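You operate a simulated robot arm through the tools that you are given. There is no shell and no other tool.

Carry out the task below with a simulated two-armed robot. There is one attempt and no reset: what you move stays moved.

JOB
Fit the green bulb in the white-bodied lamp, screw its lens back on and switch it on.
Fine: lay the lens on the green mat meanwhile; the old bulb goes into the red Spent box; lens on before you switch on.

The check looks at the end state, three seconds after you hand in, the way a careful person would. Anything else that was tipped, shoved, dropped, spilled or broken makes it a failure.

ROBOT AND FRAMES
Two 7-joint arms with two-finger parallel grippers on one trunk that stands fixed in place. Base frame: the origin is at the foot of the trunk, x ahead of it, y to its left, z up; the work surface is at about z = 880. Lengths are in mm, angles in degrees, forces in N, time in s.
The left shoulder is at [71, 156, 1230], the right one opposite. Each reaches about 1231 mm from its shoulder. Payload 3.91 kg a hand.
Tool frame (each hand has its own): the origin (TCP) lies between the finger pads and is the grasp point; the fingertips stand 30 mm ahead of it; z points along the fingers, y is the line along which they close. The gripper opens to 110 mm. The fingers are 20 mm wide and 10 mm thick; the gripper's body (48 by 112 mm) begins 55 mm behind the TCP.
Orientation is that of the tool frame in the base frame, as a unit quaternion [x, y, z, w]. With the fingers straight down and closing along the base's y, the tool's x points along the base's -x, its y along +y and its z along -z.

CONTROLS
- The arms move only by the tool send_rows. It takes "left_motion", "right_motion" or both (then of equal length, played together; a hand with none holds still); each is a list of rows, each a list of 7 numbers: the shift along the tool's x, y, z in mm, then the turn, a rotation vector about the tool's x, y, z in degrees, then the gripper command, from -1 (fully open) to 1 (shut), values between in proportion. In form: [[dx, dy, dz, ax, ay, az, gripper], ...]. A call has 1 to 20 rows; each row shifts and turns the commanded pose from where the row before left it, along the tool's axes as they then stand. Rows are played at 5 a second. More than 50 mm and 8.6 degrees between two rows, or a gripper value outside its range, and nothing of the call is played. A pose out of reach is approached as far as the arm can. The call stops where the force on the tool passes 90 N (or 10 N more than at its start, if that is more) or the arm is blocked; 0.2 s more then pass. Each finger travels about 108 mm/s and halts on what it meets, pressing with about 30 N; the grip force reading is that of the motor and also rises with nothing between the fingers. The clock runs only during rows and for 0.2 s after the last one: add rows that do not move to give the fingers time. It gives the time, the measured TCP pose, the force on the tool (base axes), the opening and the grip force at its end, in the units of the frame above (readings bear some noise), with the torque about the TCP (base axes, N m) and any sound that the robot's microphone picked up.
- Cameras (640 x 400 px; columns grow to the right, rows downward): "scene" is now at [128.9, 45.7, 1464.4]; the picture's right is [0.51, -0.86, 0.00], its down [-0.43, -0.25, -0.87] and it looks along [0.75, 0.44, -0.49] (base axes); focal length 352 px, centre (320, 200). "left" rides on the left gripper at [72, -17, -103] in its tool frame; the picture's right is [0.23, 0.97, 0.00], its down [-0.76, 0.18, -0.62] and it looks along [-0.61, 0.14, 0.78] (tool axes); focal length 222 px, centre (320, 200). "right" rides on the right gripper at [72, 17, -103] in its tool frame; the picture's right is [-0.23, 0.97, 0.00], its down [-0.76, -0.18, -0.62] and it looks along [-0.61, -0.14, 0.78] (tool axes); focal length 222 px, centre (320, 200). There is no depth. A picture from a camera that has moved, and an enlarged one, comes with that camera's place and axes in the base frame and with its lens.
- get_image(camera): a new picture of that camera. It takes no simulated time.
- lift_body(by): slides the trunk up (or, below 0, down) by that many mm; the arms and the scene camera ride with it, the base frame stays. It gives what a move gives, with no picture.
- aim_head(pan, tilt): turns the head with the scene camera to pan (to the left, within 86 degrees either way) and tilt (down, from -29 to 69), counted from straight ahead of the robot. It gives what a move gives.
- inspect(camera, box): a new picture of the part [left, top, right, bottom] of that camera's present view, enlarged. It takes no simulated time.
- close_job(): hands the job in; it is judged then, once.

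Places have to be worked out from the pictures, the camera data and where the tool is seen. Open the grippers and draw the arms clear of the work before you hand the job in, unless the task says otherwise.

The tools are called after "Emit:" by a JSON object that holds its "op" and its "data". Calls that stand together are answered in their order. send_rows: Moves the arms, as the interface text tells. Its arguments: {"type":"object","properties":{"left_motion":{"type":"array","items":{"type":"array","items":{"type":"number"}}},"right_motion":{"type":"array","items":{"type":"array","items":{"type":"number"}}}},"required":[]} The other tools are called the same way: lift_body (by) moves the trunk up or down; aim_head (pan, tilt) turns the head that bears the scene camera; get_image (camera) takes a picture; inspect (camera, box) takes an enlarged picture of a part of a camera's view; close_job () hands the job in.

At the start:

```text
time_s: 0.0
left_ee_pos: [492.5, 651.0, 1306.8]
left_orientation: [0.0, 1.0, 0.0, 0.0]
left_wrist_force: [0.2, -0.7, 0.2]
left_moment: [0.0, 0.0, 0.01]
left_gripper_width: 109.9
left_finger_force: 0.1
right_ee_pos: [738.9, 2.7, 1268.7]
right_orientation: [0.0, 1.0, 0.0, 0.0]
right_wrist_force: [-0.4, -0.7, 1.2]
right_moment: [0.0, 0.03, 0.01]
right_gripper_width: 110.1
right_finger_force: 0.1
trunk travel left (down, up): [-675.0, 265.0]
head pan, tilt (commanded): [30.6, 29.6]
```

scene: 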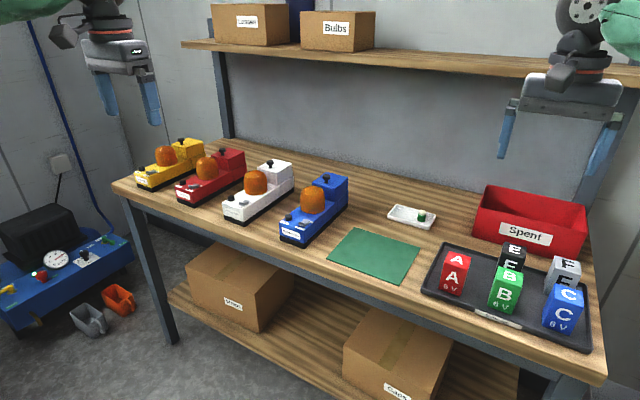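
right: 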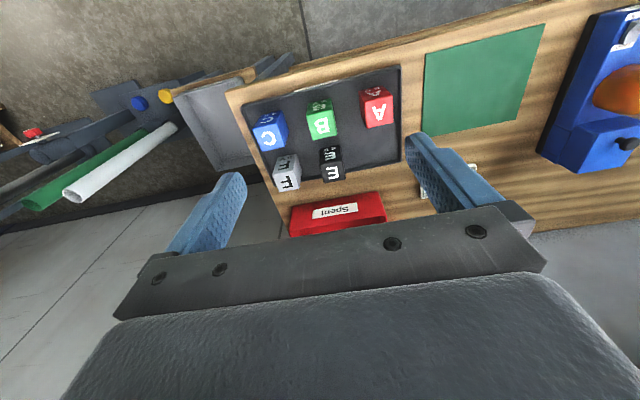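
left: 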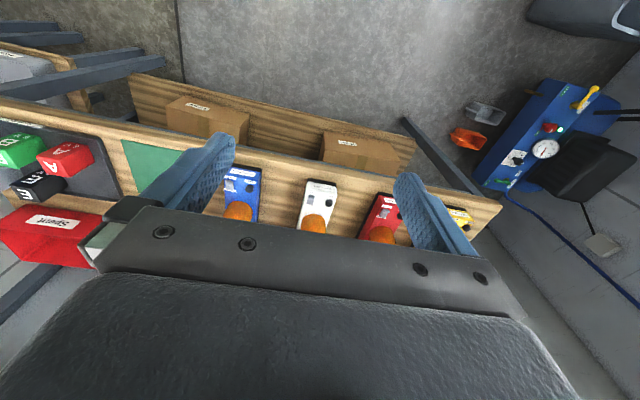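

I start by looking closely at the lamps, the white tray with the green bulb, and the Spent box in the scene camera before moving anything.

Emit:
{"op": "inspect", "data": {"camera": "scene", "box": [200, 140, 360, 260]}}

Emit:
{"op": "inspect", "data": {"camera": "scene", "box": [370, 180, 470, 250]}}

Emit:
{"op": "inspect", "data": {"camera": "scene", "box": [400, 170, 620, 360]}}

Emit:
{"op": "inspect", "data": {"camera": "scene", "box": [120, 120, 260, 230]}}

```text
3.33 times, centred on (280, 200) of scene
camera zoom: at [128.9, 45.7, 1464.4], right [0.51, -0.86, 0.0], down [-0.43, -0.25, -0.87], along [0.75, 0.44, -0.49], focal length 1173 px, centre (453, 200)
```

zoom: 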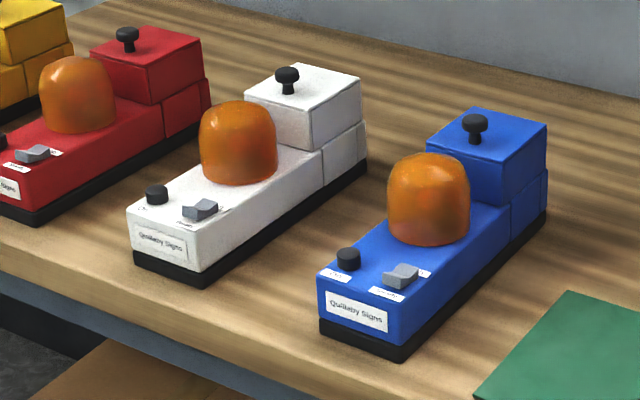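

```text
5.71 times, centred on (420, 215) of scene
camera zoom: at [128.9, 45.7, 1464.4], right [0.51, -0.86, 0.0], down [-0.43, -0.25, -0.87], along [0.75, 0.44, -0.49], focal length 2011 px, centre (-251, 114)
```

zoom: 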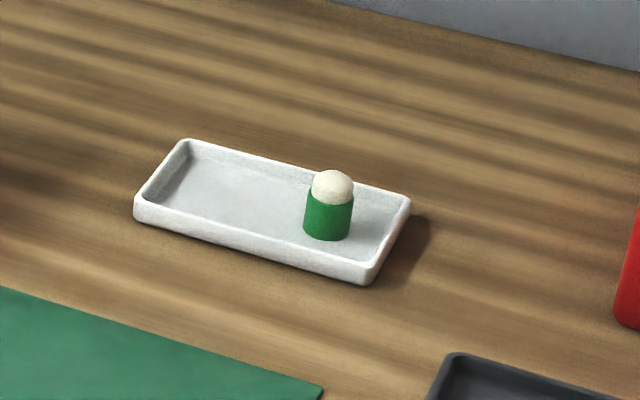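

```text
2.11 times, centred on (510, 265) of scene
camera zoom: at [128.9, 45.7, 1464.4], right [0.51, -0.86, 0.0], down [-0.43, -0.25, -0.87], along [0.75, 0.44, -0.49], focal length 741 px, centre (-80, 63)
```

zoom: 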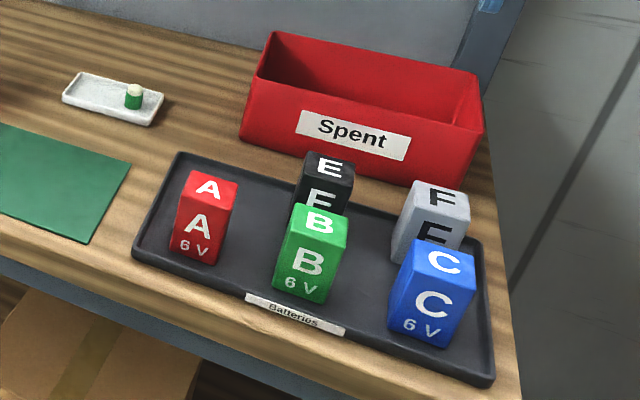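

```text
3.64 times, centred on (190, 175) of scene
camera zoom: at [128.9, 45.7, 1464.4], right [0.51, -0.86, 0.0], down [-0.43, -0.25, -0.87], along [0.75, 0.44, -0.49], focal length 1280 px, centre (793, 291)
```

zoom: 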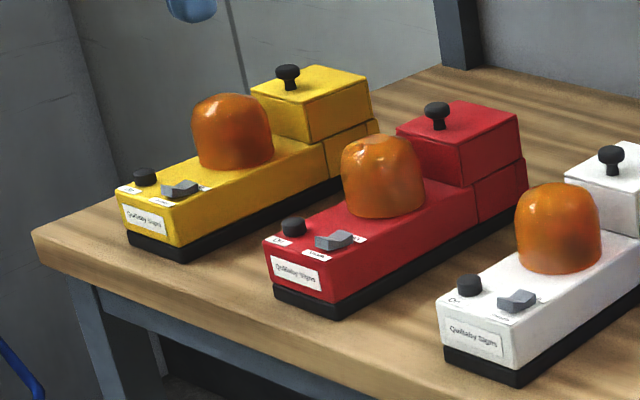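

The white lamp stands at about x 765–1000, y 665–765, with lens near the middle; the green bulb stands in the white tray. I bring the left hand toward the lamp at a safe height for a closer look.

Emit:
{"op": "send_rows", "data": {"left_motion": [[-35, 10, 22, 0, 0, 0, -1], [-35, 10, 22, 0, 0, 0, -1], [-35, 10, 22, 0, 0, 0, -1], [-35, 10, 22, 0, 0, 0, -1], [-35, 10, 22, 0, 0, 0, -1], [-35, 10, 22, 0, 0, 0, -1], [-35, 10, 22, 0, 0, 0, -1], [0, 0, 0, 0, 0, 0, -1]]}}

Emit:
{"op": "get_image", "data": {"camera": "left"}}

Emit:
{"op": "get_image", "data": {"camera": "scene"}}

```text
time_s: 1.8
left_ee_pos: [738.2, 721.6, 1153.0]
left_orientation: [0.001, 1.0, 0.001, 0.001]
left_wrist_force: [-0.5, -0.2, 0.5]
left_moment: [-0.03, -0.03, 0.01]
left_gripper_width: 109.9
left_finger_force: 0.0
right_ee_pos: [737.7, 3.4, 1271.5]
right_orientation: [0.0, 1.0, 0.0, 0.001]
right_wrist_force: [-0.6, 0.2, 0.5]
right_moment: [-0.02, 0.0, 0.01]
right_gripper_width: 109.9
right_finger_force: 0.2
trunk travel left (down, up): [-675.0, 265.0]
head pan, tilt (commanded): [30.6, 29.6]
```

```text
taken
camera left: at [665.3, 704.1, 1257.5], right [-0.23, 0.97, 0.0], down [0.76, 0.18, 0.62], along [0.61, 0.14, -0.78], focal length 222 px, centre (320, 200)
```

left: 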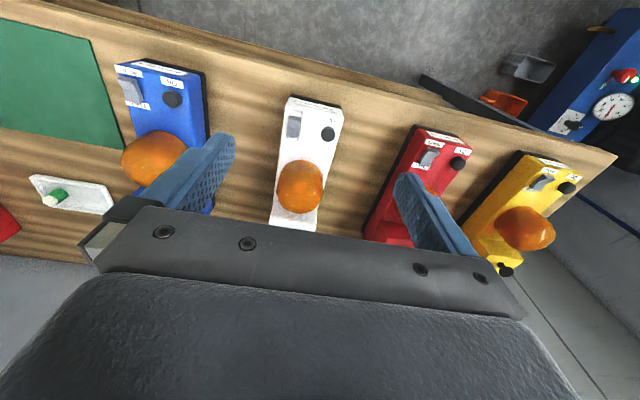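

```text
taken
camera scene: at [127.1, 45.6, 1464.6], right [0.51, -0.86, 0.0], down [-0.42, -0.25, -0.87], along [0.75, 0.44, -0.49], focal length 352 px, centre (320, 200)
```

scene: 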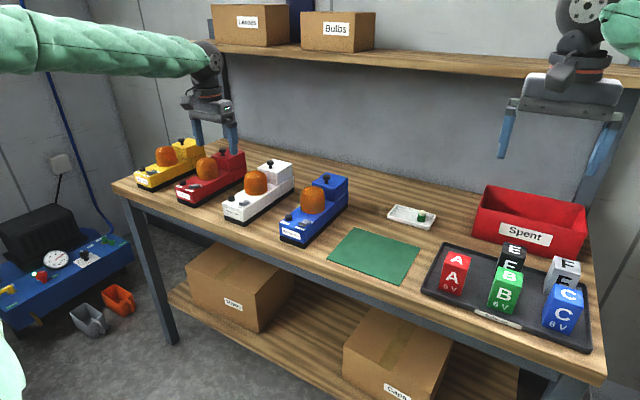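

The lamp's switch panel is visible; I zoom in on its labels.

Emit:
{"op": "inspect", "data": {"camera": "left", "box": [250, 85, 370, 160]}}

Emit:
{"op": "inspect", "data": {"camera": "left", "box": [240, 90, 400, 240]}}

Emit:
{"op": "inspect", "data": {"camera": "scene", "box": [215, 180, 265, 225]}}

```text
5.33 times, centred on (310, 122) of left
camera zoom: at [665.3, 704.1, 1257.5], right [-0.23, 0.97, 0.0], down [0.76, 0.18, 0.62], along [0.61, 0.14, -0.78], focal length 1185 px, centre (373, 613)
```

zoom: 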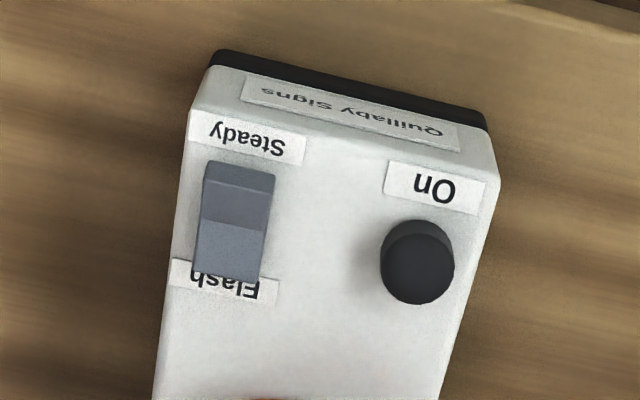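

```text
2.67 times, centred on (320, 165) of left
camera zoom: at [665.3, 704.1, 1257.5], right [-0.23, 0.97, 0.0], down [0.76, 0.18, 0.62], along [0.61, 0.14, -0.78], focal length 592 px, centre (320, 293)
```

zoom: 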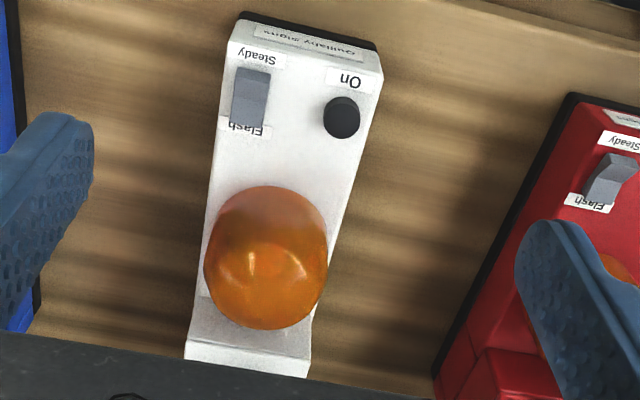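

```text
8.89 times, centred on (240, 202) of scene
camera zoom: at [127.1, 45.6, 1464.6], right [0.51, -0.86, 0.0], down [-0.42, -0.25, -0.87], along [0.75, 0.44, -0.49], focal length 3128 px, centre (1031, 178)
```

zoom: 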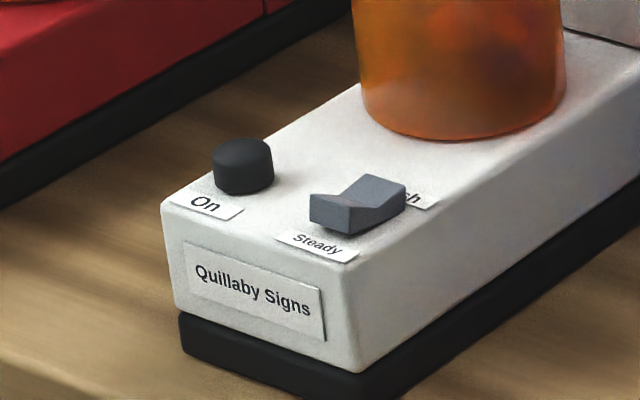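

Only the push button is "On" (the rocker is Steady/Flash, to be left alone). I estimate the lens axis near (874, 720), top near z 1005; I move the left hand above it, fingertips still clear, to refine.

Emit:
{"op": "send_rows", "data": {"left_motion": [[-34, 0, 10, 0, 0, 0, -1], [-34, 0, 20, 0, 0, 0, -1], [-34, 0, 20, 0, 0, 0, -1], [-33, 0, 20, 0, 0, 0, -1], [0, 0, 0, 0, 0, 0, -1]]}}

Emit:
{"op": "get_image", "data": {"camera": "left"}}

Emit:
{"op": "inspect", "data": {"camera": "scene", "box": [170, 90, 330, 230]}}

```text
time_s: 3.0
left_ee_pos: [871.9, 720.7, 1084.8]
left_orientation: [0.0, 1.0, 0.0, 0.001]
left_wrist_force: [0.2, 0.0, 0.2]
left_moment: [-0.01, 0.0, -0.02]
left_gripper_width: 110.0
left_finger_force: 0.1
right_ee_pos: [737.1, 3.5, 1271.4]
right_orientation: [-0.001, 1.0, 0.0, 0.0]
right_wrist_force: [0.0, 0.1, -0.7]
right_moment: [0.02, -0.01, -0.03]
right_gripper_width: 110.1
right_finger_force: 0.0
trunk travel left (down, up): [-675.0, 265.0]
head pan, tilt (commanded): [30.6, 29.6]
```

```text
taken
camera left: at [799.4, 703.3, 1187.8], right [-0.23, 0.97, 0.0], down [0.76, 0.18, 0.62], along [0.61, 0.14, -0.78], focal length 222 px, centre (320, 200)
```

left: 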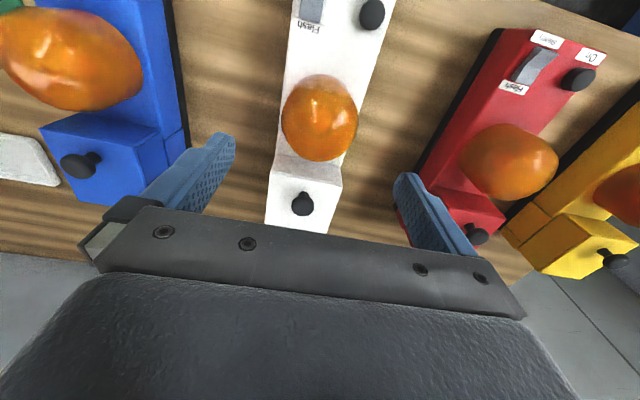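

```text
2.86 times, centred on (250, 160) of scene
camera zoom: at [127.1, 46.0, 1464.6], right [0.51, -0.86, 0.0], down [-0.42, -0.25, -0.87], along [0.75, 0.44, -0.49], focal length 1005 px, centre (520, 314)
```

zoom: 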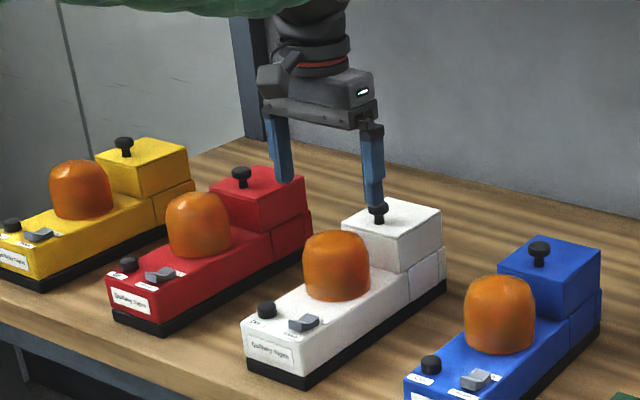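

Emit:
{"op": "inspect", "data": {"camera": "left", "box": [250, 50, 390, 230]}}

```text
2.22 times, centred on (320, 140) of left
camera zoom: at [799.4, 703.3, 1187.8], right [-0.23, 0.97, 0.0], down [0.76, 0.18, 0.62], along [0.61, 0.14, -0.78], focal length 494 px, centre (320, 333)
```

zoom: 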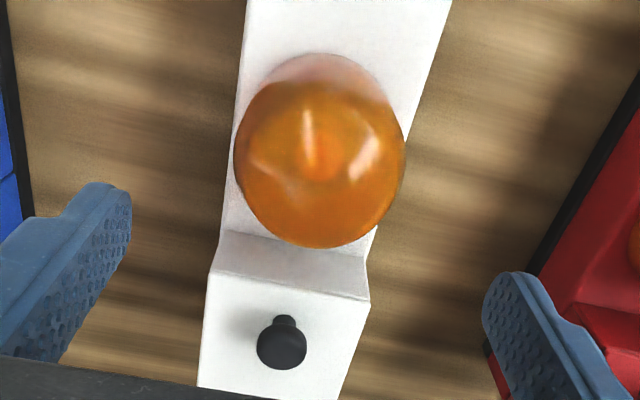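

The lens axis works out at about (875, 721), radius ~37, with body top at z≈935. Before gripping, I centre over it and pre-turn the hand clockwise (seen from above) at height to have a long counter-clockwise unscrewing stroke, with the fingers narrowed to about 92 mm.

Emit:
{"op": "send_rows", "data": {"left_motion": [[-3.5, 0.8, 0, 0, 0, 0, -0.67], [0, 0, 0, 0, 0, 8.5, -0.67], [0, 0, 0, 0, 0, 8.5, -0.67], [0, 0, 0, 0, 0, 8.5, -0.67], [0, 0, 0, 0, 0, 8.5, -0.67], [0, 0, 0, 0, 0, 8.5, -0.67], [0, 0, 0, 0, 0, 8.5, -0.67], [0, 0, 0, 0, 0, 8.5, -0.67], [0, 0, 0, 0, 0, 8.5, -0.67], [0, 0, 0, 0, 0, 8.5, -0.67], [0, 0, 0, 0, 0, 8.5, -0.67], [0, 0, 0, 0, 0, 0, -0.67]]}}

Emit:
{"op": "get_image", "data": {"camera": "left"}}

Emit:
{"op": "inspect", "data": {"camera": "scene", "box": [170, 90, 330, 230]}}

```text
time_s: 5.6
left_ee_pos: [876.7, 721.8, 1081.5]
left_orientation: [0.676, 0.737, -0.001, 0.0]
left_wrist_force: [-0.7, 0.0, 0.5]
left_moment: [-0.01, 0.01, 0.0]
left_gripper_width: 92.0
left_finger_force: 0.0
right_ee_pos: [739.1, 3.0, 1270.0]
right_orientation: [0.0, 1.0, 0.0, 0.0]
right_wrist_force: [0.8, 0.1, -0.2]
right_moment: [0.01, -0.03, -0.01]
right_gripper_width: 109.8
right_finger_force: 0.1
trunk travel left (down, up): [-675.0, 265.0]
head pan, tilt (commanded): [30.6, 29.6]
```

```text
taken
camera left: at [854.3, 792.7, 1186.8], right [0.95, 0.31, 0.0], down [0.24, -0.74, 0.62], along [0.19, -0.59, -0.78], focal length 222 px, centre (320, 200)
```

left: 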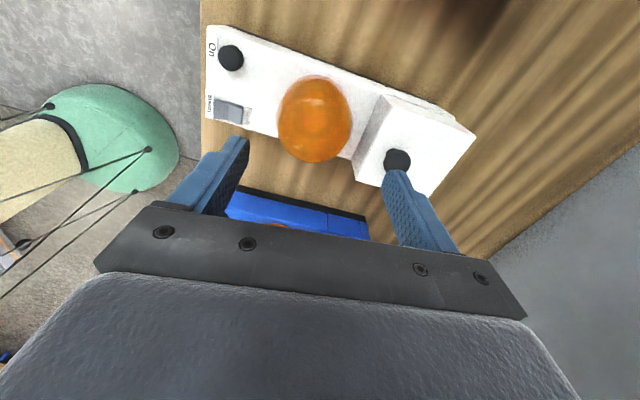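

```text
2.86 times, centred on (250, 160) of scene
camera zoom: at [129.1, 45.7, 1464.3], right [0.51, -0.86, 0.0], down [-0.43, -0.25, -0.87], along [0.75, 0.44, -0.49], focal length 1005 px, centre (520, 314)
```

zoom: 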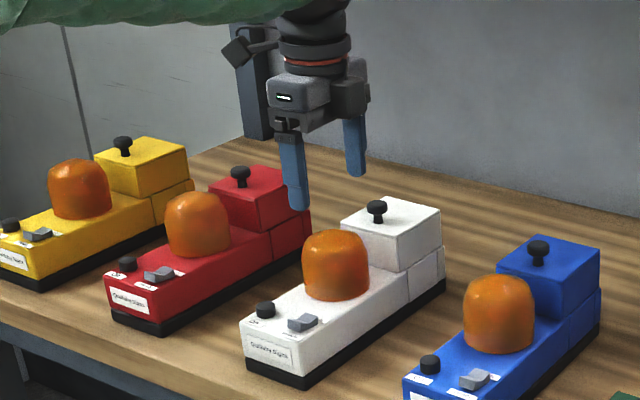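

Emit:
{"op": "inspect", "data": {"camera": "left", "box": [250, 60, 390, 200]}}

```text
2.86 times, centred on (320, 130) of left
camera zoom: at [854.3, 792.7, 1186.8], right [0.95, 0.31, 0.0], down [0.24, -0.74, 0.62], along [0.19, -0.59, -0.78], focal length 635 px, centre (320, 400)
```

zoom: 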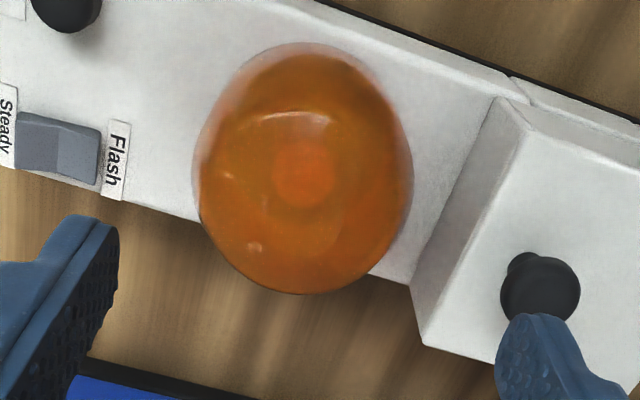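

Two views agree on the lens axis near (872.5, 720), radius ~36; the rear box's front face is near x 935. I centre, narrow to 86 mm, and lower partway to check finger clearances.

Emit:
{"op": "send_rows", "data": {"left_motion": [[-1.5, -3.6, 0, 0, 0, 0, -0.564], [0, 0, 20, 0, 0, 0, -0.564], [0, 0, 20, 0, 0, 0, -0.564], [0, 0, 10, 0, 0, 0, -0.564], [0, 0, 0, 0, 0, 0, -0.564]]}}

Emit:
{"op": "get_image", "data": {"camera": "left"}}

Emit:
{"op": "inspect", "data": {"camera": "scene", "box": [210, 100, 320, 230]}}

```text
time_s: 6.8
left_ee_pos: [873.7, 719.6, 1032.9]
left_orientation: [0.676, 0.737, 0.0, 0.0]
left_wrist_force: [-0.4, -0.5, -0.4]
left_moment: [0.02, 0.02, -0.02]
left_gripper_width: 86.4
left_finger_force: 0.1
right_ee_pos: [740.2, 3.8, 1270.7]
right_orientation: [0.0, 1.0, 0.0, 0.0]
right_wrist_force: [0.5, 0.2, 0.0]
right_moment: [-0.03, 0.02, -0.02]
right_gripper_width: 110.0
right_finger_force: 0.0
trunk travel left (down, up): [-675.0, 265.0]
head pan, tilt (commanded): [30.6, 29.6]
```

```text
taken
camera left: at [850.7, 790.2, 1136.6], right [0.95, 0.31, 0.0], down [0.24, -0.74, 0.62], along [0.19, -0.59, -0.78], focal length 222 px, centre (320, 200)
```

left: 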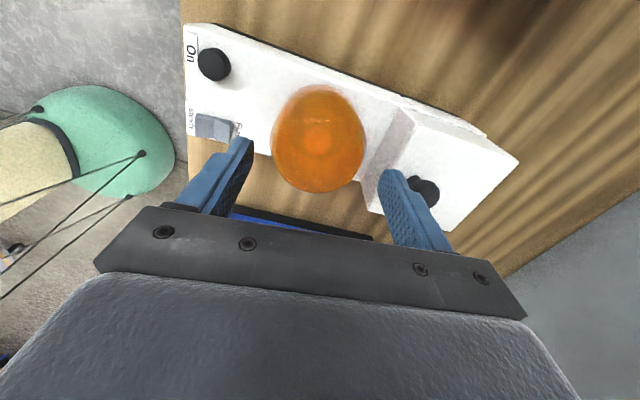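

```text
3.08 times, centred on (265, 165) of scene
camera zoom: at [129.3, 45.7, 1464.3], right [0.51, -0.86, 0.0], down [-0.43, -0.25, -0.87], along [0.75, 0.44, -0.49], focal length 1083 px, centre (489, 308)
```

zoom: 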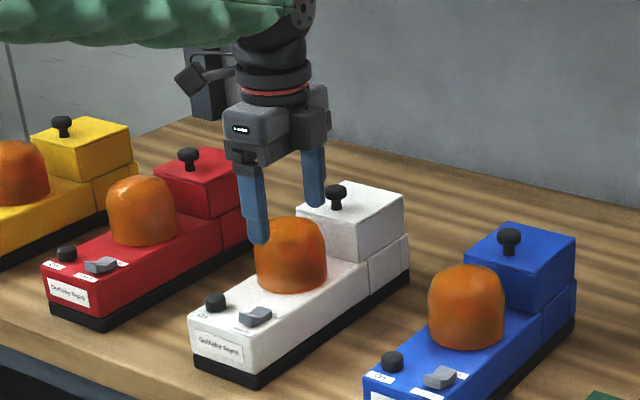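

The lens sits centred between the fingers (mean column ≈318). I lower to TCP z≈970 so the tips stop ~5 mm above the lamp's body, then check before closing.

Emit:
{"op": "send_rows", "data": {"left_motion": [[0, 0, 16, 0, 0, 0, -0.564], [0, 0, 16, 0, 0, 0, -0.564], [0, 0, 15, 0, 0, 0, -0.564], [0, 0, 13, 0, 0, 0, -0.564], [0, 0, 0, 0, 0, 0, -0.564]]}}

Emit:
{"op": "get_image", "data": {"camera": "left"}}

Emit:
{"op": "inspect", "data": {"camera": "scene", "box": [210, 120, 320, 230]}}

```text
time_s: 8.0
left_ee_pos: [870.9, 718.5, 987.2]
left_orientation: [0.675, 0.738, 0.007, 0.003]
left_wrist_force: [3.8, 17.5, 70.5]
left_moment: [0.25, -4.1, 1.02]
left_gripper_width: 89.1
left_finger_force: 2.9
right_ee_pos: [733.7, 1.2, 1274.6]
right_orientation: [0.0, 1.0, 0.001, 0.003]
right_wrist_force: [-0.1, -0.6, 1.0]
right_moment: [0.02, -0.03, -0.01]
right_gripper_width: 109.8
right_finger_force: 0.1
trunk travel left (down, up): [-675.0, 265.0]
head pan, tilt (commanded): [30.6, 29.6]
```

```text
taken
camera left: at [846.7, 788.9, 1090.0], right [0.95, 0.31, 0.01], down [0.24, -0.75, 0.62], along [0.21, -0.59, -0.78], focal length 222 px, centre (320, 200)
```

left: 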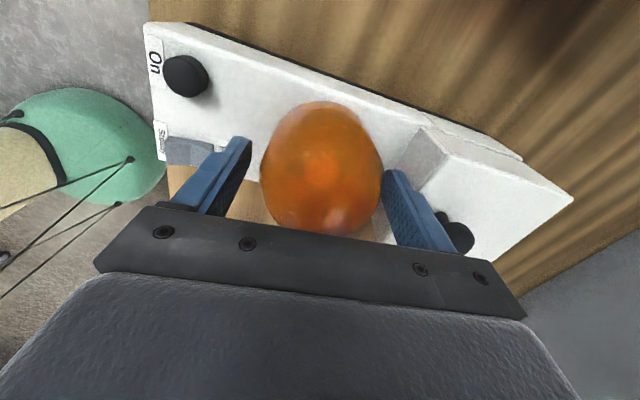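

```text
3.64 times, centred on (265, 175) of scene
camera zoom: at [121.8, 41.7, 1466.1], right [0.51, -0.86, 0.0], down [-0.42, -0.25, -0.87], along [0.75, 0.44, -0.49], focal length 1280 px, centre (520, 291)
```

zoom: 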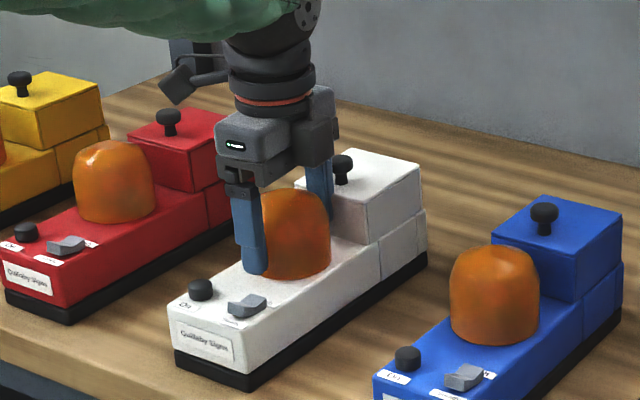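

Contact: 70 N upward with a moment placing it at about +58 mm in x, so the rear finger met the rear box. I back straight up right away and re-plan with the fingers closing across the lamp instead.

Emit:
{"op": "send_rows", "data": {"left_motion": [[0, 0, -20, 0, 0, 0, -0.564], [0, 0, -25, 0, 0, 0, -0.564], [0, 0, -25, 0, 0, 0, -0.564], [0, 0, 0, 0, 0, 0, -0.564]]}}

Emit:
{"op": "get_image", "data": {"camera": "left"}}

Emit:
{"op": "inspect", "data": {"camera": "scene", "box": [210, 120, 320, 230]}}

```text
time_s: 9.0
left_ee_pos: [875.1, 720.2, 1040.7]
left_orientation: [0.675, 0.737, -0.001, -0.001]
left_wrist_force: [-0.3, 0.9, -0.1]
left_moment: [-0.02, 0.02, 0.01]
left_gripper_width: 85.9
left_finger_force: 0.1
right_ee_pos: [740.7, 4.1, 1268.8]
right_orientation: [-0.001, 1.0, 0.0, 0.0]
right_wrist_force: [0.4, 0.7, 0.4]
right_moment: [0.02, 0.01, 0.0]
right_gripper_width: 109.8
right_finger_force: 0.1
trunk travel left (down, up): [-675.0, 265.0]
head pan, tilt (commanded): [30.6, 29.6]
```

```text
taken
camera left: at [851.7, 790.9, 1144.9], right [0.95, 0.31, 0.0], down [0.24, -0.74, 0.62], along [0.19, -0.59, -0.78], focal length 222 px, centre (320, 200)
```

left: 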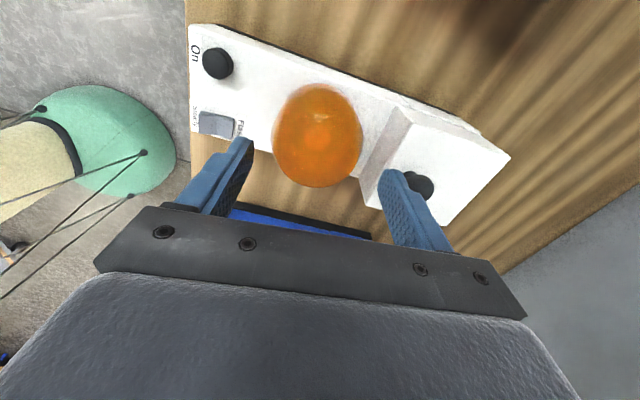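

```text
3.64 times, centred on (265, 175) of scene
camera zoom: at [130.4, 46.4, 1464.0], right [0.51, -0.86, 0.0], down [-0.43, -0.25, -0.87], along [0.75, 0.44, -0.49], focal length 1280 px, centre (520, 291)
```

zoom: 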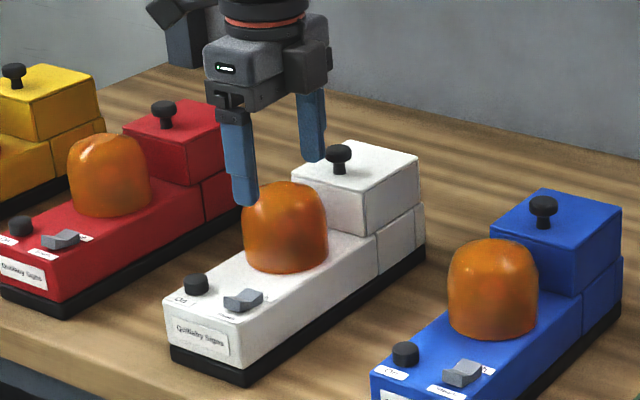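

The lamp looks unmoved. I raise a little and test the wrist's range the other way (counter-clockwise) at height, so I can choose a stroke that only opens the fingers where the rear box leaves room.

Emit:
{"op": "send_rows", "data": {"left_motion": [[0, 0, -40, 0, 0, 0, -0.564], [0, 0, 0, 0, 0, -8.5, -0.564], [0, 0, 0, 0, 0, -8.5, -0.564], [0, 0, 0, 0, 0, -8.5, -0.564], [0, 0, 0, 0, 0, -8.5, -0.564], [0, 0, 0, 0, 0, -8.5, -0.564], [0, 0, 0, 0, 0, -8.5, -0.564], [0, 0, 0, 0, 0, -8.5, -0.564], [0, 0, 0, 0, 0, -8.5, -0.564], [0, 0, 0, 0, 0, -8.5, -0.564], [0, 0, 0, 0, 0, -8.5, -0.564], [0, 0, 0, 0, 0, -8.5, -0.564], [0, 0, 0, 0, 0, -8.5, -0.564], [0, 0, 0, 0, 0, -8.5, -0.564], [0, 0, 0, 0, 0, -8.5, -0.564], [0, 0, 0, 0, 0, -8.5, -0.564], [0, 0, 0, 0, 0, -8.5, -0.564], [0, 0, 0, 0, 0, -8.5, -0.564], [0, 0, 0, 0, 0, -8.5, -0.564], [0, 0, 0, 0, 0, 0, -0.564]]}}

Emit:
{"op": "get_image", "data": {"camera": "left"}}

Emit:
{"op": "get_image", "data": {"camera": "scene"}}

```text
time_s: 13.2
left_ee_pos: [874.2, 718.9, 1082.5]
left_orientation: [-0.559, 0.829, 0.0, 0.0]
left_wrist_force: [-0.6, 0.2, 0.2]
left_moment: [-0.01, -0.01, -0.02]
left_gripper_width: 86.0
left_finger_force: 0.1
right_ee_pos: [739.1, 3.9, 1269.5]
right_orientation: [0.0, 1.0, 0.001, -0.001]
right_wrist_force: [0.3, 0.6, -0.8]
right_moment: [0.02, 0.0, 0.0]
right_gripper_width: 110.0
right_finger_force: 0.0
trunk travel left (down, up): [-675.0, 265.0]
head pan, tilt (commanded): [30.6, 29.6]
```

```text
taken
camera left: at [862.5, 646.5, 1187.0], right [-0.99, 0.15, 0.0], down [0.12, 0.77, 0.62], along [0.09, 0.62, -0.78], focal length 222 px, centre (320, 200)
```

left: 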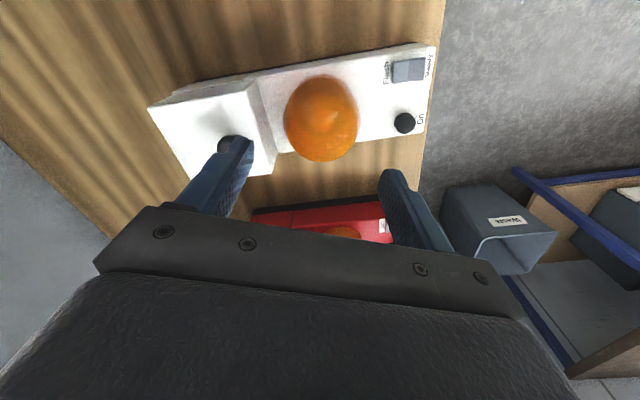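

```text
taken
camera scene: at [129.2, 45.7, 1464.3], right [0.51, -0.86, 0.0], down [-0.43, -0.25, -0.87], along [0.75, 0.44, -0.49], focal length 352 px, centre (320, 200)
```

scene: 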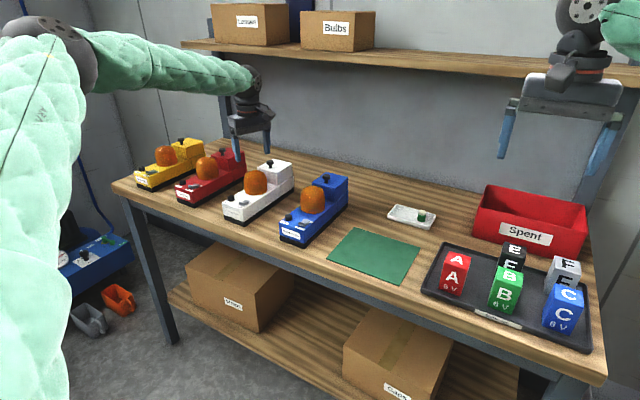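

The wrist reached −68° freely. I continue to about −140° to see whether the full half-turn stroke is available.

Emit:
{"op": "send_rows", "data": {"left_motion": [[0, 0, 0, 0, 0, -8, -0.564], [0, 0, 0, 0, 0, -8, -0.564], [0, 0, 0, 0, 0, -8, -0.564], [0, 0, 0, 0, 0, -8, -0.564], [0, 0, 0, 0, 0, -8, -0.564], [0, 0, 0, 0, 0, -8, -0.564], [0, 0, 0, 0, 0, -8, -0.564], [0, 0, 0, 0, 0, -8, -0.564], [0, 0, 0, 0, 0, -8, -0.564], [0, 0, 0, 0, 0, 0, -0.564]]}}

Emit:
{"op": "get_image", "data": {"camera": "left"}}

```text
time_s: 15.4
left_ee_pos: [873.7, 719.8, 1081.5]
left_orientation: [0.94, -0.341, 0.0, 0.0]
left_wrist_force: [0.0, 0.4, -0.1]
left_moment: [0.0, -0.01, -0.01]
left_gripper_width: 85.9
left_finger_force: 0.1
right_ee_pos: [739.0, 2.9, 1269.0]
right_orientation: [0.0, 1.0, 0.0, 0.0]
right_wrist_force: [-0.5, 0.5, 0.0]
right_moment: [0.01, 0.0, -0.01]
right_gripper_width: 109.8
right_finger_force: 0.0
trunk travel left (down, up): [-675.0, 265.0]
head pan, tilt (commanded): [30.6, 29.6]
```

```text
taken
camera left: at [940.3, 686.4, 1186.8], right [-0.45, -0.89, 0.0], down [-0.7, 0.35, 0.62], along [-0.56, 0.28, -0.78], focal length 222 px, centre (320, 200)
```

left: 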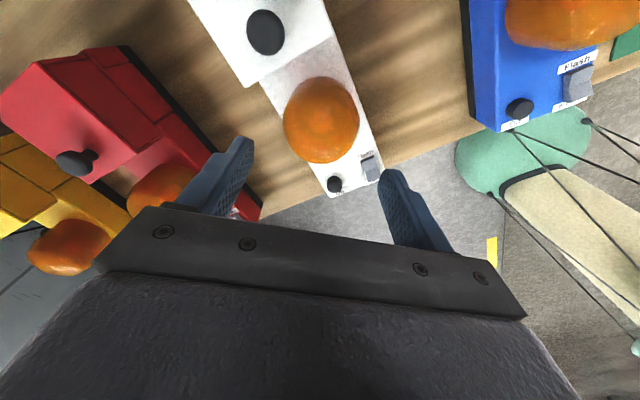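

The full half-turn range works and the lens stays centred in view. I turn back to about +30°, ready to descend with fingers clear of the rear box.

Emit:
{"op": "send_rows", "data": {"left_motion": [[0, 0, 0, 0, 0, 8.5, -0.564], [0, 0, 0, 0, 0, 8.5, -0.564], [0, 0, 0, 0, 0, 8.5, -0.564], [0, 0, 0, 0, 0, 8.5, -0.564], [0, 0, 0, 0, 0, 8.5, -0.564], [0, 0, 0, 0, 0, 8.5, -0.564], [0, 0, 0, 0, 0, 8.5, -0.564], [0, 0, 0, 0, 0, 8.5, -0.564], [0, 0, 0, 0, 0, 8.5, -0.564], [0, 0, 0, 0, 0, 8.5, -0.564], [0, 0, 0, 0, 0, 8.5, -0.564], [0, 0, 0, 0, 0, 8.5, -0.564], [0, 0, 0, 0, 0, 8.5, -0.564], [0, 0, 0, 0, 0, 8.5, -0.564], [0, 0, 0, 0, 0, 8.5, -0.564], [0, 0, 0, 0, 0, 8.5, -0.564], [0, 0, 0, 0, 0, 8.5, -0.564], [0, 0, 0, 0, 0, 8.5, -0.564], [0, 0, 0, 0, 0, 8.5, -0.564], [0, 0, 0, 0, 0, 8.5, -0.564]]}}

Emit:
{"op": "send_rows", "data": {"left_motion": [[0, 0, 20, 0, 0, 0, -0.564], [0, 0, 20, 0, 0, 0, -0.564], [0, 0, 20, 0, 0, 0, -0.564], [0, 0, 0, 0, 0, 0, -0.564]]}}

Emit:
{"op": "get_image", "data": {"camera": "left"}}

Emit:
{"op": "inspect", "data": {"camera": "scene", "box": [210, 120, 320, 230]}}

```text
time_s: 19.6
left_ee_pos: [873.5, 720.3, 1083.7]
left_orientation: [0.261, 0.965, 0.001, -0.001]
left_wrist_force: [-0.4, -0.5, -0.9]
left_moment: [0.01, 0.02, 0.02]
left_gripper_width: 85.8
left_finger_force: 0.1
right_ee_pos: [739.5, 2.6, 1269.8]
right_orientation: [0.0, 1.0, 0.0, 0.001]
right_wrist_force: [-0.5, -0.2, 0.2]
right_moment: [0.05, 0.06, -0.02]
right_gripper_width: 109.9
right_finger_force: 0.0
trunk travel left (down, up): [-675.0, 265.0]
head pan, tilt (commanded): [30.6, 29.6]
```

```text
time_s: 20.6
left_ee_pos: [873.9, 720.8, 1022.9]
left_orientation: [0.259, 0.966, 0.0, -0.001]
left_wrist_force: [0.4, 0.3, -0.5]
left_moment: [-0.01, 0.01, 0.01]
left_gripper_width: 85.9
left_finger_force: 0.2
right_ee_pos: [739.8, 3.7, 1270.2]
right_orientation: [0.0, 1.0, -0.001, 0.0]
right_wrist_force: [-0.4, 0.5, -0.9]
right_moment: [-0.03, 0.0, -0.01]
right_gripper_width: 110.2
right_finger_force: 0.1
trunk travel left (down, up): [-675.0, 265.0]
head pan, tilt (commanded): [30.6, 29.6]
```

```text
taken
camera left: at [802.1, 742.0, 1126.4], right [0.29, 0.96, 0.0], down [0.75, -0.23, 0.62], along [0.6, -0.18, -0.78], focal length 222 px, centre (320, 200)
```

left: 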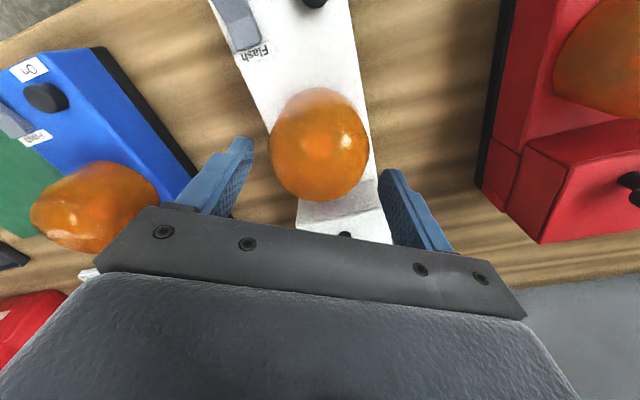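

```text
3.64 times, centred on (265, 175) of scene
camera zoom: at [128.9, 45.5, 1464.4], right [0.51, -0.86, 0.0], down [-0.43, -0.25, -0.87], along [0.75, 0.44, -0.49], focal length 1280 px, centre (520, 291)
```

zoom: 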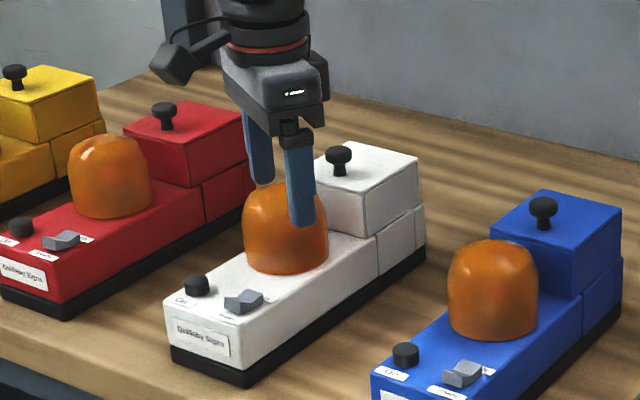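

The lens is centred between the fingers and the rear box is clear. I continue down to TCP ≈975.

Emit:
{"op": "send_rows", "data": {"left_motion": [[0, 0, 12, 0, 0, 0, -0.564], [0, 0, 12, 0, 0, 0, -0.564], [0, 0, 12, 0, 0, 0, -0.564], [0, 0, 10, 0, 0, 0, -0.564], [0, 0, 0, 0, 0, 0, -0.564]]}}

Emit:
{"op": "get_image", "data": {"camera": "left"}}

Emit:
{"op": "inspect", "data": {"camera": "scene", "box": [210, 120, 320, 230]}}

```text
time_s: 21.8
left_ee_pos: [872.8, 720.2, 976.3]
left_orientation: [0.259, 0.966, 0.0, 0.0]
left_wrist_force: [0.2, 0.7, -0.6]
left_moment: [0.01, 0.0, -0.01]
left_gripper_width: 86.0
left_finger_force: 0.0
right_ee_pos: [739.1, 2.6, 1269.3]
right_orientation: [0.0, 1.0, 0.0, 0.0]
right_wrist_force: [-0.2, 0.0, -0.2]
right_moment: [0.0, -0.03, 0.01]
right_gripper_width: 109.8
right_finger_force: 0.1
trunk travel left (down, up): [-675.0, 265.0]
head pan, tilt (commanded): [30.6, 29.6]
```

```text
taken
camera left: at [802.4, 742.0, 1080.6], right [0.29, 0.96, 0.0], down [0.75, -0.23, 0.62], along [0.6, -0.18, -0.78], focal length 222 px, centre (320, 200)
```

left: 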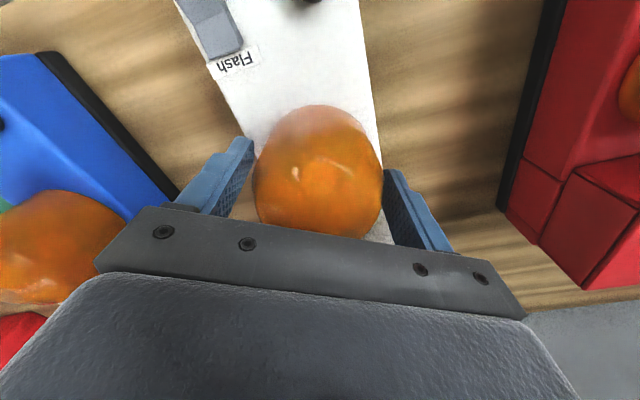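

```text
3.64 times, centred on (265, 175) of scene
camera zoom: at [128.9, 45.7, 1464.4], right [0.51, -0.86, 0.0], down [-0.43, -0.25, -0.87], along [0.75, 0.44, -0.49], focal length 1280 px, centre (520, 291)
```

zoom: 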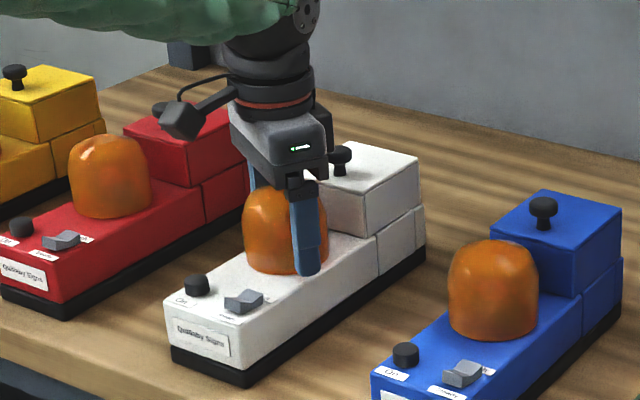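

No contact, lens centred. I close on the lens.

Emit:
{"op": "send_rows", "data": {"left_motion": [[0, 0, 2, 0, 0, 0, 0.2], [0, 0, 0, 0, 0, 0, 1], [0, 0, 0, 0, 0, 0, 1], [0, 0, 0, 0, 0, 0, 1]]}}

Emit:
{"op": "get_image", "data": {"camera": "left"}}

```text
time_s: 22.8
left_ee_pos: [873.3, 719.0, 976.2]
left_orientation: [0.258, 0.966, 0.0, 0.0]
left_wrist_force: [-3.4, -5.5, 5.8]
left_moment: [-0.14, 0.19, -0.02]
left_gripper_width: 68.8
left_finger_force: 29.9
right_ee_pos: [738.5, 2.3, 1270.1]
right_orientation: [0.0, 1.0, 0.001, 0.0]
right_wrist_force: [-0.3, 0.8, 0.4]
right_moment: [0.02, -0.04, -0.04]
right_gripper_width: 109.8
right_finger_force: 0.0
trunk travel left (down, up): [-675.0, 265.0]
head pan, tilt (commanded): [30.6, 29.6]
```

```text
taken
camera left: at [802.2, 740.8, 1079.7], right [0.29, 0.96, 0.0], down [0.75, -0.23, 0.62], along [0.6, -0.18, -0.78], focal length 222 px, centre (320, 200)
```

left: 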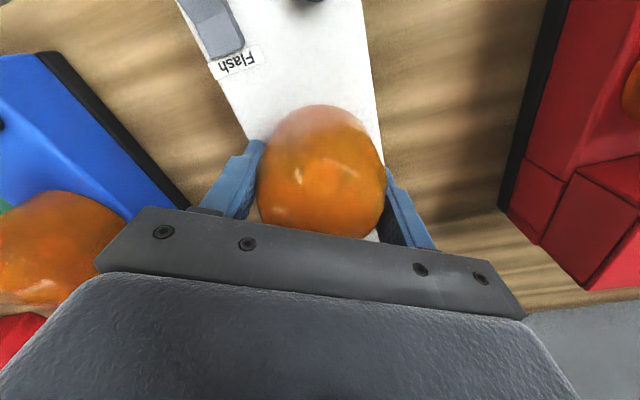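

The lens is held (68.8 mm, 30 N). I relieve the small side load and turn counter-clockwise about 34° to feel the torque and any rise.

Emit:
{"op": "send_rows", "data": {"left_motion": [[0, -1.2, -1.2, 0, 0, 0, 1], [0, 0, 0, 0, 0, -8.5, 1], [0, 0, 0, 0, 0, -8.5, 1], [0, 0, 0, 0, 0, -8.5, 1], [0, 0, 0, 0, 0, -8.5, 1], [0, 0, 0, 0, 0, 0, 1]]}}

Emit:
{"op": "inspect", "data": {"camera": "scene", "box": [210, 120, 320, 230]}}

```text
time_s: 24.2
left_ee_pos: [872.5, 720.7, 976.5]
left_orientation: [-0.036, 0.999, 0.0, 0.0]
left_wrist_force: [10.5, 10.6, 6.5]
left_moment: [0.3, -0.16, 0.01]
left_gripper_width: 68.5
left_finger_force: 29.9
right_ee_pos: [739.8, 3.7, 1269.7]
right_orientation: [0.0, 1.0, 0.0, 0.0]
right_wrist_force: [0.5, -0.2, -1.2]
right_moment: [0.01, 0.02, 0.01]
right_gripper_width: 110.3
right_finger_force: 0.0
trunk travel left (down, up): [-675.0, 265.0]
head pan, tilt (commanded): [30.6, 29.6]
```

```text
3.64 times, centred on (265, 175) of scene
camera zoom: at [129.6, 46.2, 1464.3], right [0.51, -0.86, 0.0], down [-0.43, -0.25, -0.87], along [0.75, 0.44, -0.49], focal length 1280 px, centre (520, 291)
```

zoom: 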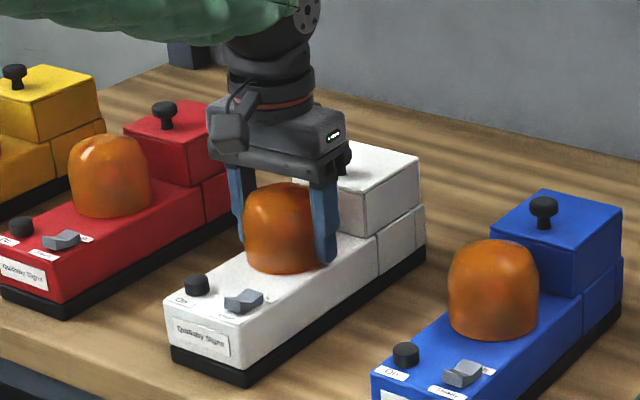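

Torque is near zero after the turn; the lens pushes the hand slightly +x, +y and up. I ease that off and keep unscrewing another ~68°.

Emit:
{"op": "send_rows", "data": {"left_motion": [[-1.5, 1.5, -1, 0, 0, 0, 1], [0, 0, 0, 0, 0, -8.5, 1], [0, 0, 0, 0, 0, -8.5, 1], [0, 0, 0, 0, 0, -8.5, 1], [0, 0, 0, 0, 0, -8.5, 1], [0, 0, 0, 0, 0, -8.5, 1], [0, 0, 0, 0, 0, -8.5, 1], [0, 0, 0, 0, 0, -8.5, 1], [0, 0, 0, 0, 0, -8.5, 1]]}}

Emit:
{"op": "inspect", "data": {"camera": "scene", "box": [210, 120, 320, 230]}}

Emit:
{"op": "get_image", "data": {"camera": "left"}}

```text
time_s: 26.2
left_ee_pos: [872.1, 721.0, 977.9]
left_orientation: [-0.589, 0.808, 0.0, 0.0]
left_wrist_force: [-8.8, 2.5, -1.1]
left_moment: [0.08, 0.26, -0.03]
left_gripper_width: 68.6
left_finger_force: 30.0
right_ee_pos: [739.3, 3.3, 1270.6]
right_orientation: [0.0, 1.0, 0.001, 0.001]
right_wrist_force: [0.3, 0.4, 0.2]
right_moment: [-0.02, -0.05, 0.01]
right_gripper_width: 110.1
right_finger_force: 0.0
trunk travel left (down, up): [-675.0, 265.0]
head pan, tilt (commanded): [30.6, 29.6]
```

```text
3.64 times, centred on (265, 175) of scene
camera zoom: at [128.3, 46.0, 1464.4], right [0.51, -0.86, 0.0], down [-0.42, -0.25, -0.87], along [0.75, 0.44, -0.49], focal length 1280 px, centre (520, 291)
```

zoom: 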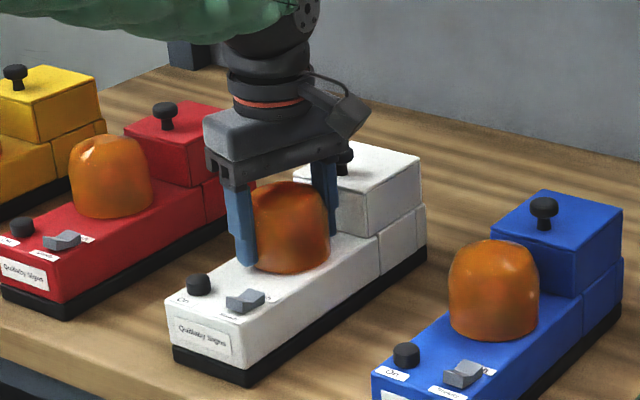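

```text
taken
camera left: at [867.7, 647.1, 1081.2], right [-1.0, 0.08, 0.0], down [0.06, 0.78, 0.62], along [0.05, 0.62, -0.78], focal length 222 px, centre (320, 200)
```

left: 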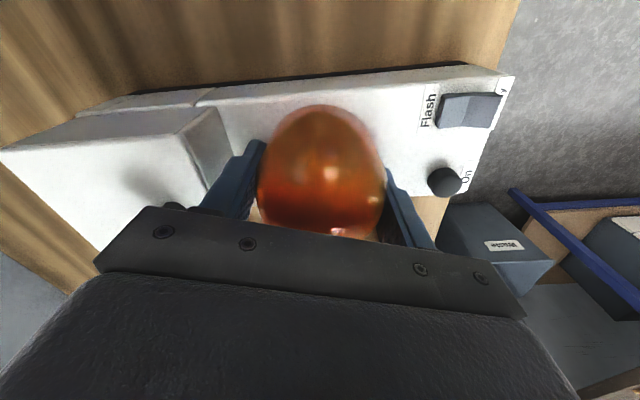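

About 102° turned with little torque. I ease the x load and do a small upward tug (3 mm) to see whether the lens is already free.

Emit:
{"op": "send_rows", "data": {"left_motion": [[0.4, 1.1, 0, 0, 0, 0, 1], [0, 0, -1.5, 0, 0, 0, 1], [0, 0, -1.5, 0, 0, 0, 1], [0, 0, 0, 0, 0, 0, 1]]}}

```text
time_s: 27.2
left_ee_pos: [873.9, 721.4, 979.2]
left_orientation: [-0.588, 0.809, 0.0, -0.001]
left_wrist_force: [-0.6, -0.2, -11.3]
left_moment: [0.05, 0.39, 0.0]
left_gripper_width: 68.8
left_finger_force: 29.7
right_ee_pos: [740.8, 4.5, 1268.9]
right_orientation: [0.0, 1.0, 0.0, -0.002]
right_wrist_force: [0.1, 0.5, 0.1]
right_moment: [-0.01, 0.0, -0.01]
right_gripper_width: 110.1
right_finger_force: 0.1
trunk travel left (down, up): [-675.0, 265.0]
head pan, tilt (commanded): [30.6, 29.6]
```

The tug gives −11 N, so the lens is still threaded. I keep turning to −140° with that light upward bias.

Emit:
{"op": "send_rows", "data": {"left_motion": [[0, 0, 0, 0, 0, -8.5, 1], [0, 0, 0, 0, 0, -8.5, 1], [0, 0, 0, 0, 0, -8.5, 1], [0, 0, 0, 0, 0, -8.5, 1], [0, 0, 0, 0, 0, -8.5, 1], [0, 0, 0, 0, 0, -8.5, 1], [0, 0, 0, 0, 0, -8.5, 1], [0, 0, 0, 0, 0, -8.5, 1], [0, 0, 0, 0, 0, 0, 1]]}}

Emit:
{"op": "inspect", "data": {"camera": "scene", "box": [210, 120, 320, 230]}}

Emit:
{"op": "get_image", "data": {"camera": "left"}}

```text
time_s: 29.2
left_ee_pos: [873.2, 720.9, 980.5]
left_orientation: [0.94, -0.341, 0.0, 0.001]
left_wrist_force: [-0.6, -1.5, -1.5]
left_moment: [-0.01, -0.03, 0.04]
left_gripper_width: 68.4
left_finger_force: 30.0
right_ee_pos: [739.5, 4.4, 1270.0]
right_orientation: [0.0, 1.0, 0.0, -0.001]
right_wrist_force: [-0.3, 0.5, 0.3]
right_moment: [-0.04, -0.01, -0.01]
right_gripper_width: 109.7
right_finger_force: 0.1
trunk travel left (down, up): [-675.0, 265.0]
head pan, tilt (commanded): [30.6, 29.6]
```

```text
3.64 times, centred on (265, 175) of scene
camera zoom: at [129.1, 45.7, 1464.3], right [0.51, -0.86, 0.0], down [-0.43, -0.25, -0.87], along [0.75, 0.44, -0.49], focal length 1280 px, centre (520, 291)
```

zoom: 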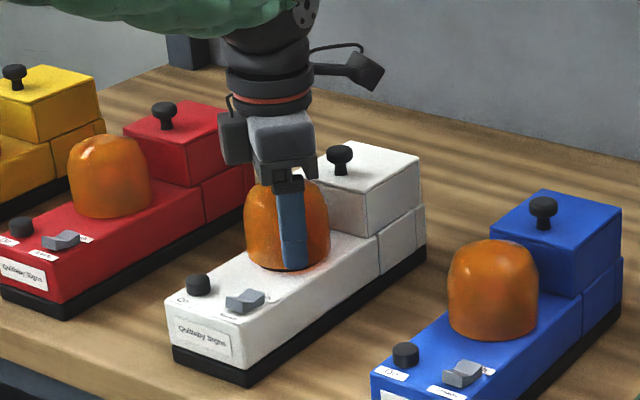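

```text
taken
camera left: at [939.7, 686.8, 1084.3], right [-0.45, -0.89, 0.0], down [-0.7, 0.35, 0.62], along [-0.56, 0.28, -0.78], focal length 222 px, centre (320, 200)
```

left: 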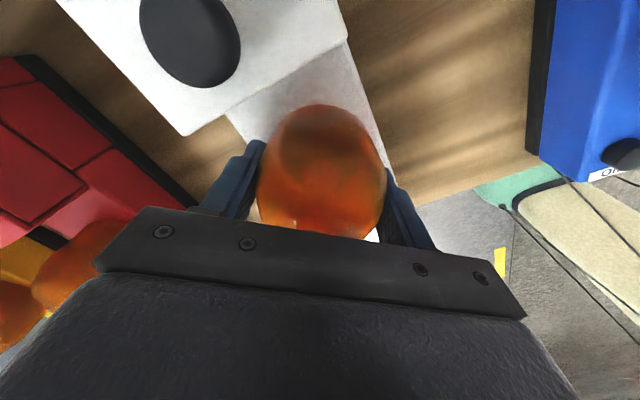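

The lens has visibly risen (a dark ring shows under it) and the pull has dropped to −1.5 N. I tug up 4 mm to test for freedom.

Emit:
{"op": "send_rows", "data": {"left_motion": [[0, 0, -2, 0, 0, 0, 1], [0, 0, -2, 0, 0, 0, 1], [0, 0, 0, 0, 0, 0, 1]]}}

Emit:
{"op": "inspect", "data": {"camera": "scene", "box": [230, 150, 290, 210]}}

```text
time_s: 30.0
left_ee_pos: [872.8, 719.7, 984.9]
left_orientation: [0.94, -0.342, 0.0, 0.0]
left_wrist_force: [0.0, -0.2, 0.0]
left_moment: [-0.01, -0.02, -0.02]
left_gripper_width: 68.5
left_finger_force: 30.3
right_ee_pos: [738.9, 3.7, 1269.0]
right_orientation: [0.0, 1.0, 0.0, 0.0]
right_wrist_force: [0.4, 0.2, 0.3]
right_moment: [-0.01, 0.0, 0.02]
right_gripper_width: 110.1
right_finger_force: 0.1
trunk travel left (down, up): [-675.0, 265.0]
head pan, tilt (commanded): [30.6, 29.6]
```

```text
6.67 times, centred on (260, 180) of scene
camera zoom: at [129.3, 45.7, 1464.3], right [0.51, -0.86, 0.0], down [-0.43, -0.25, -0.87], along [0.75, 0.44, -0.49], focal length 2346 px, centre (720, 333)
```

zoom: 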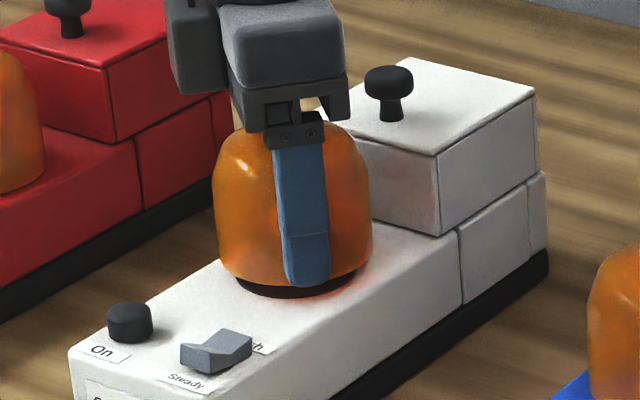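

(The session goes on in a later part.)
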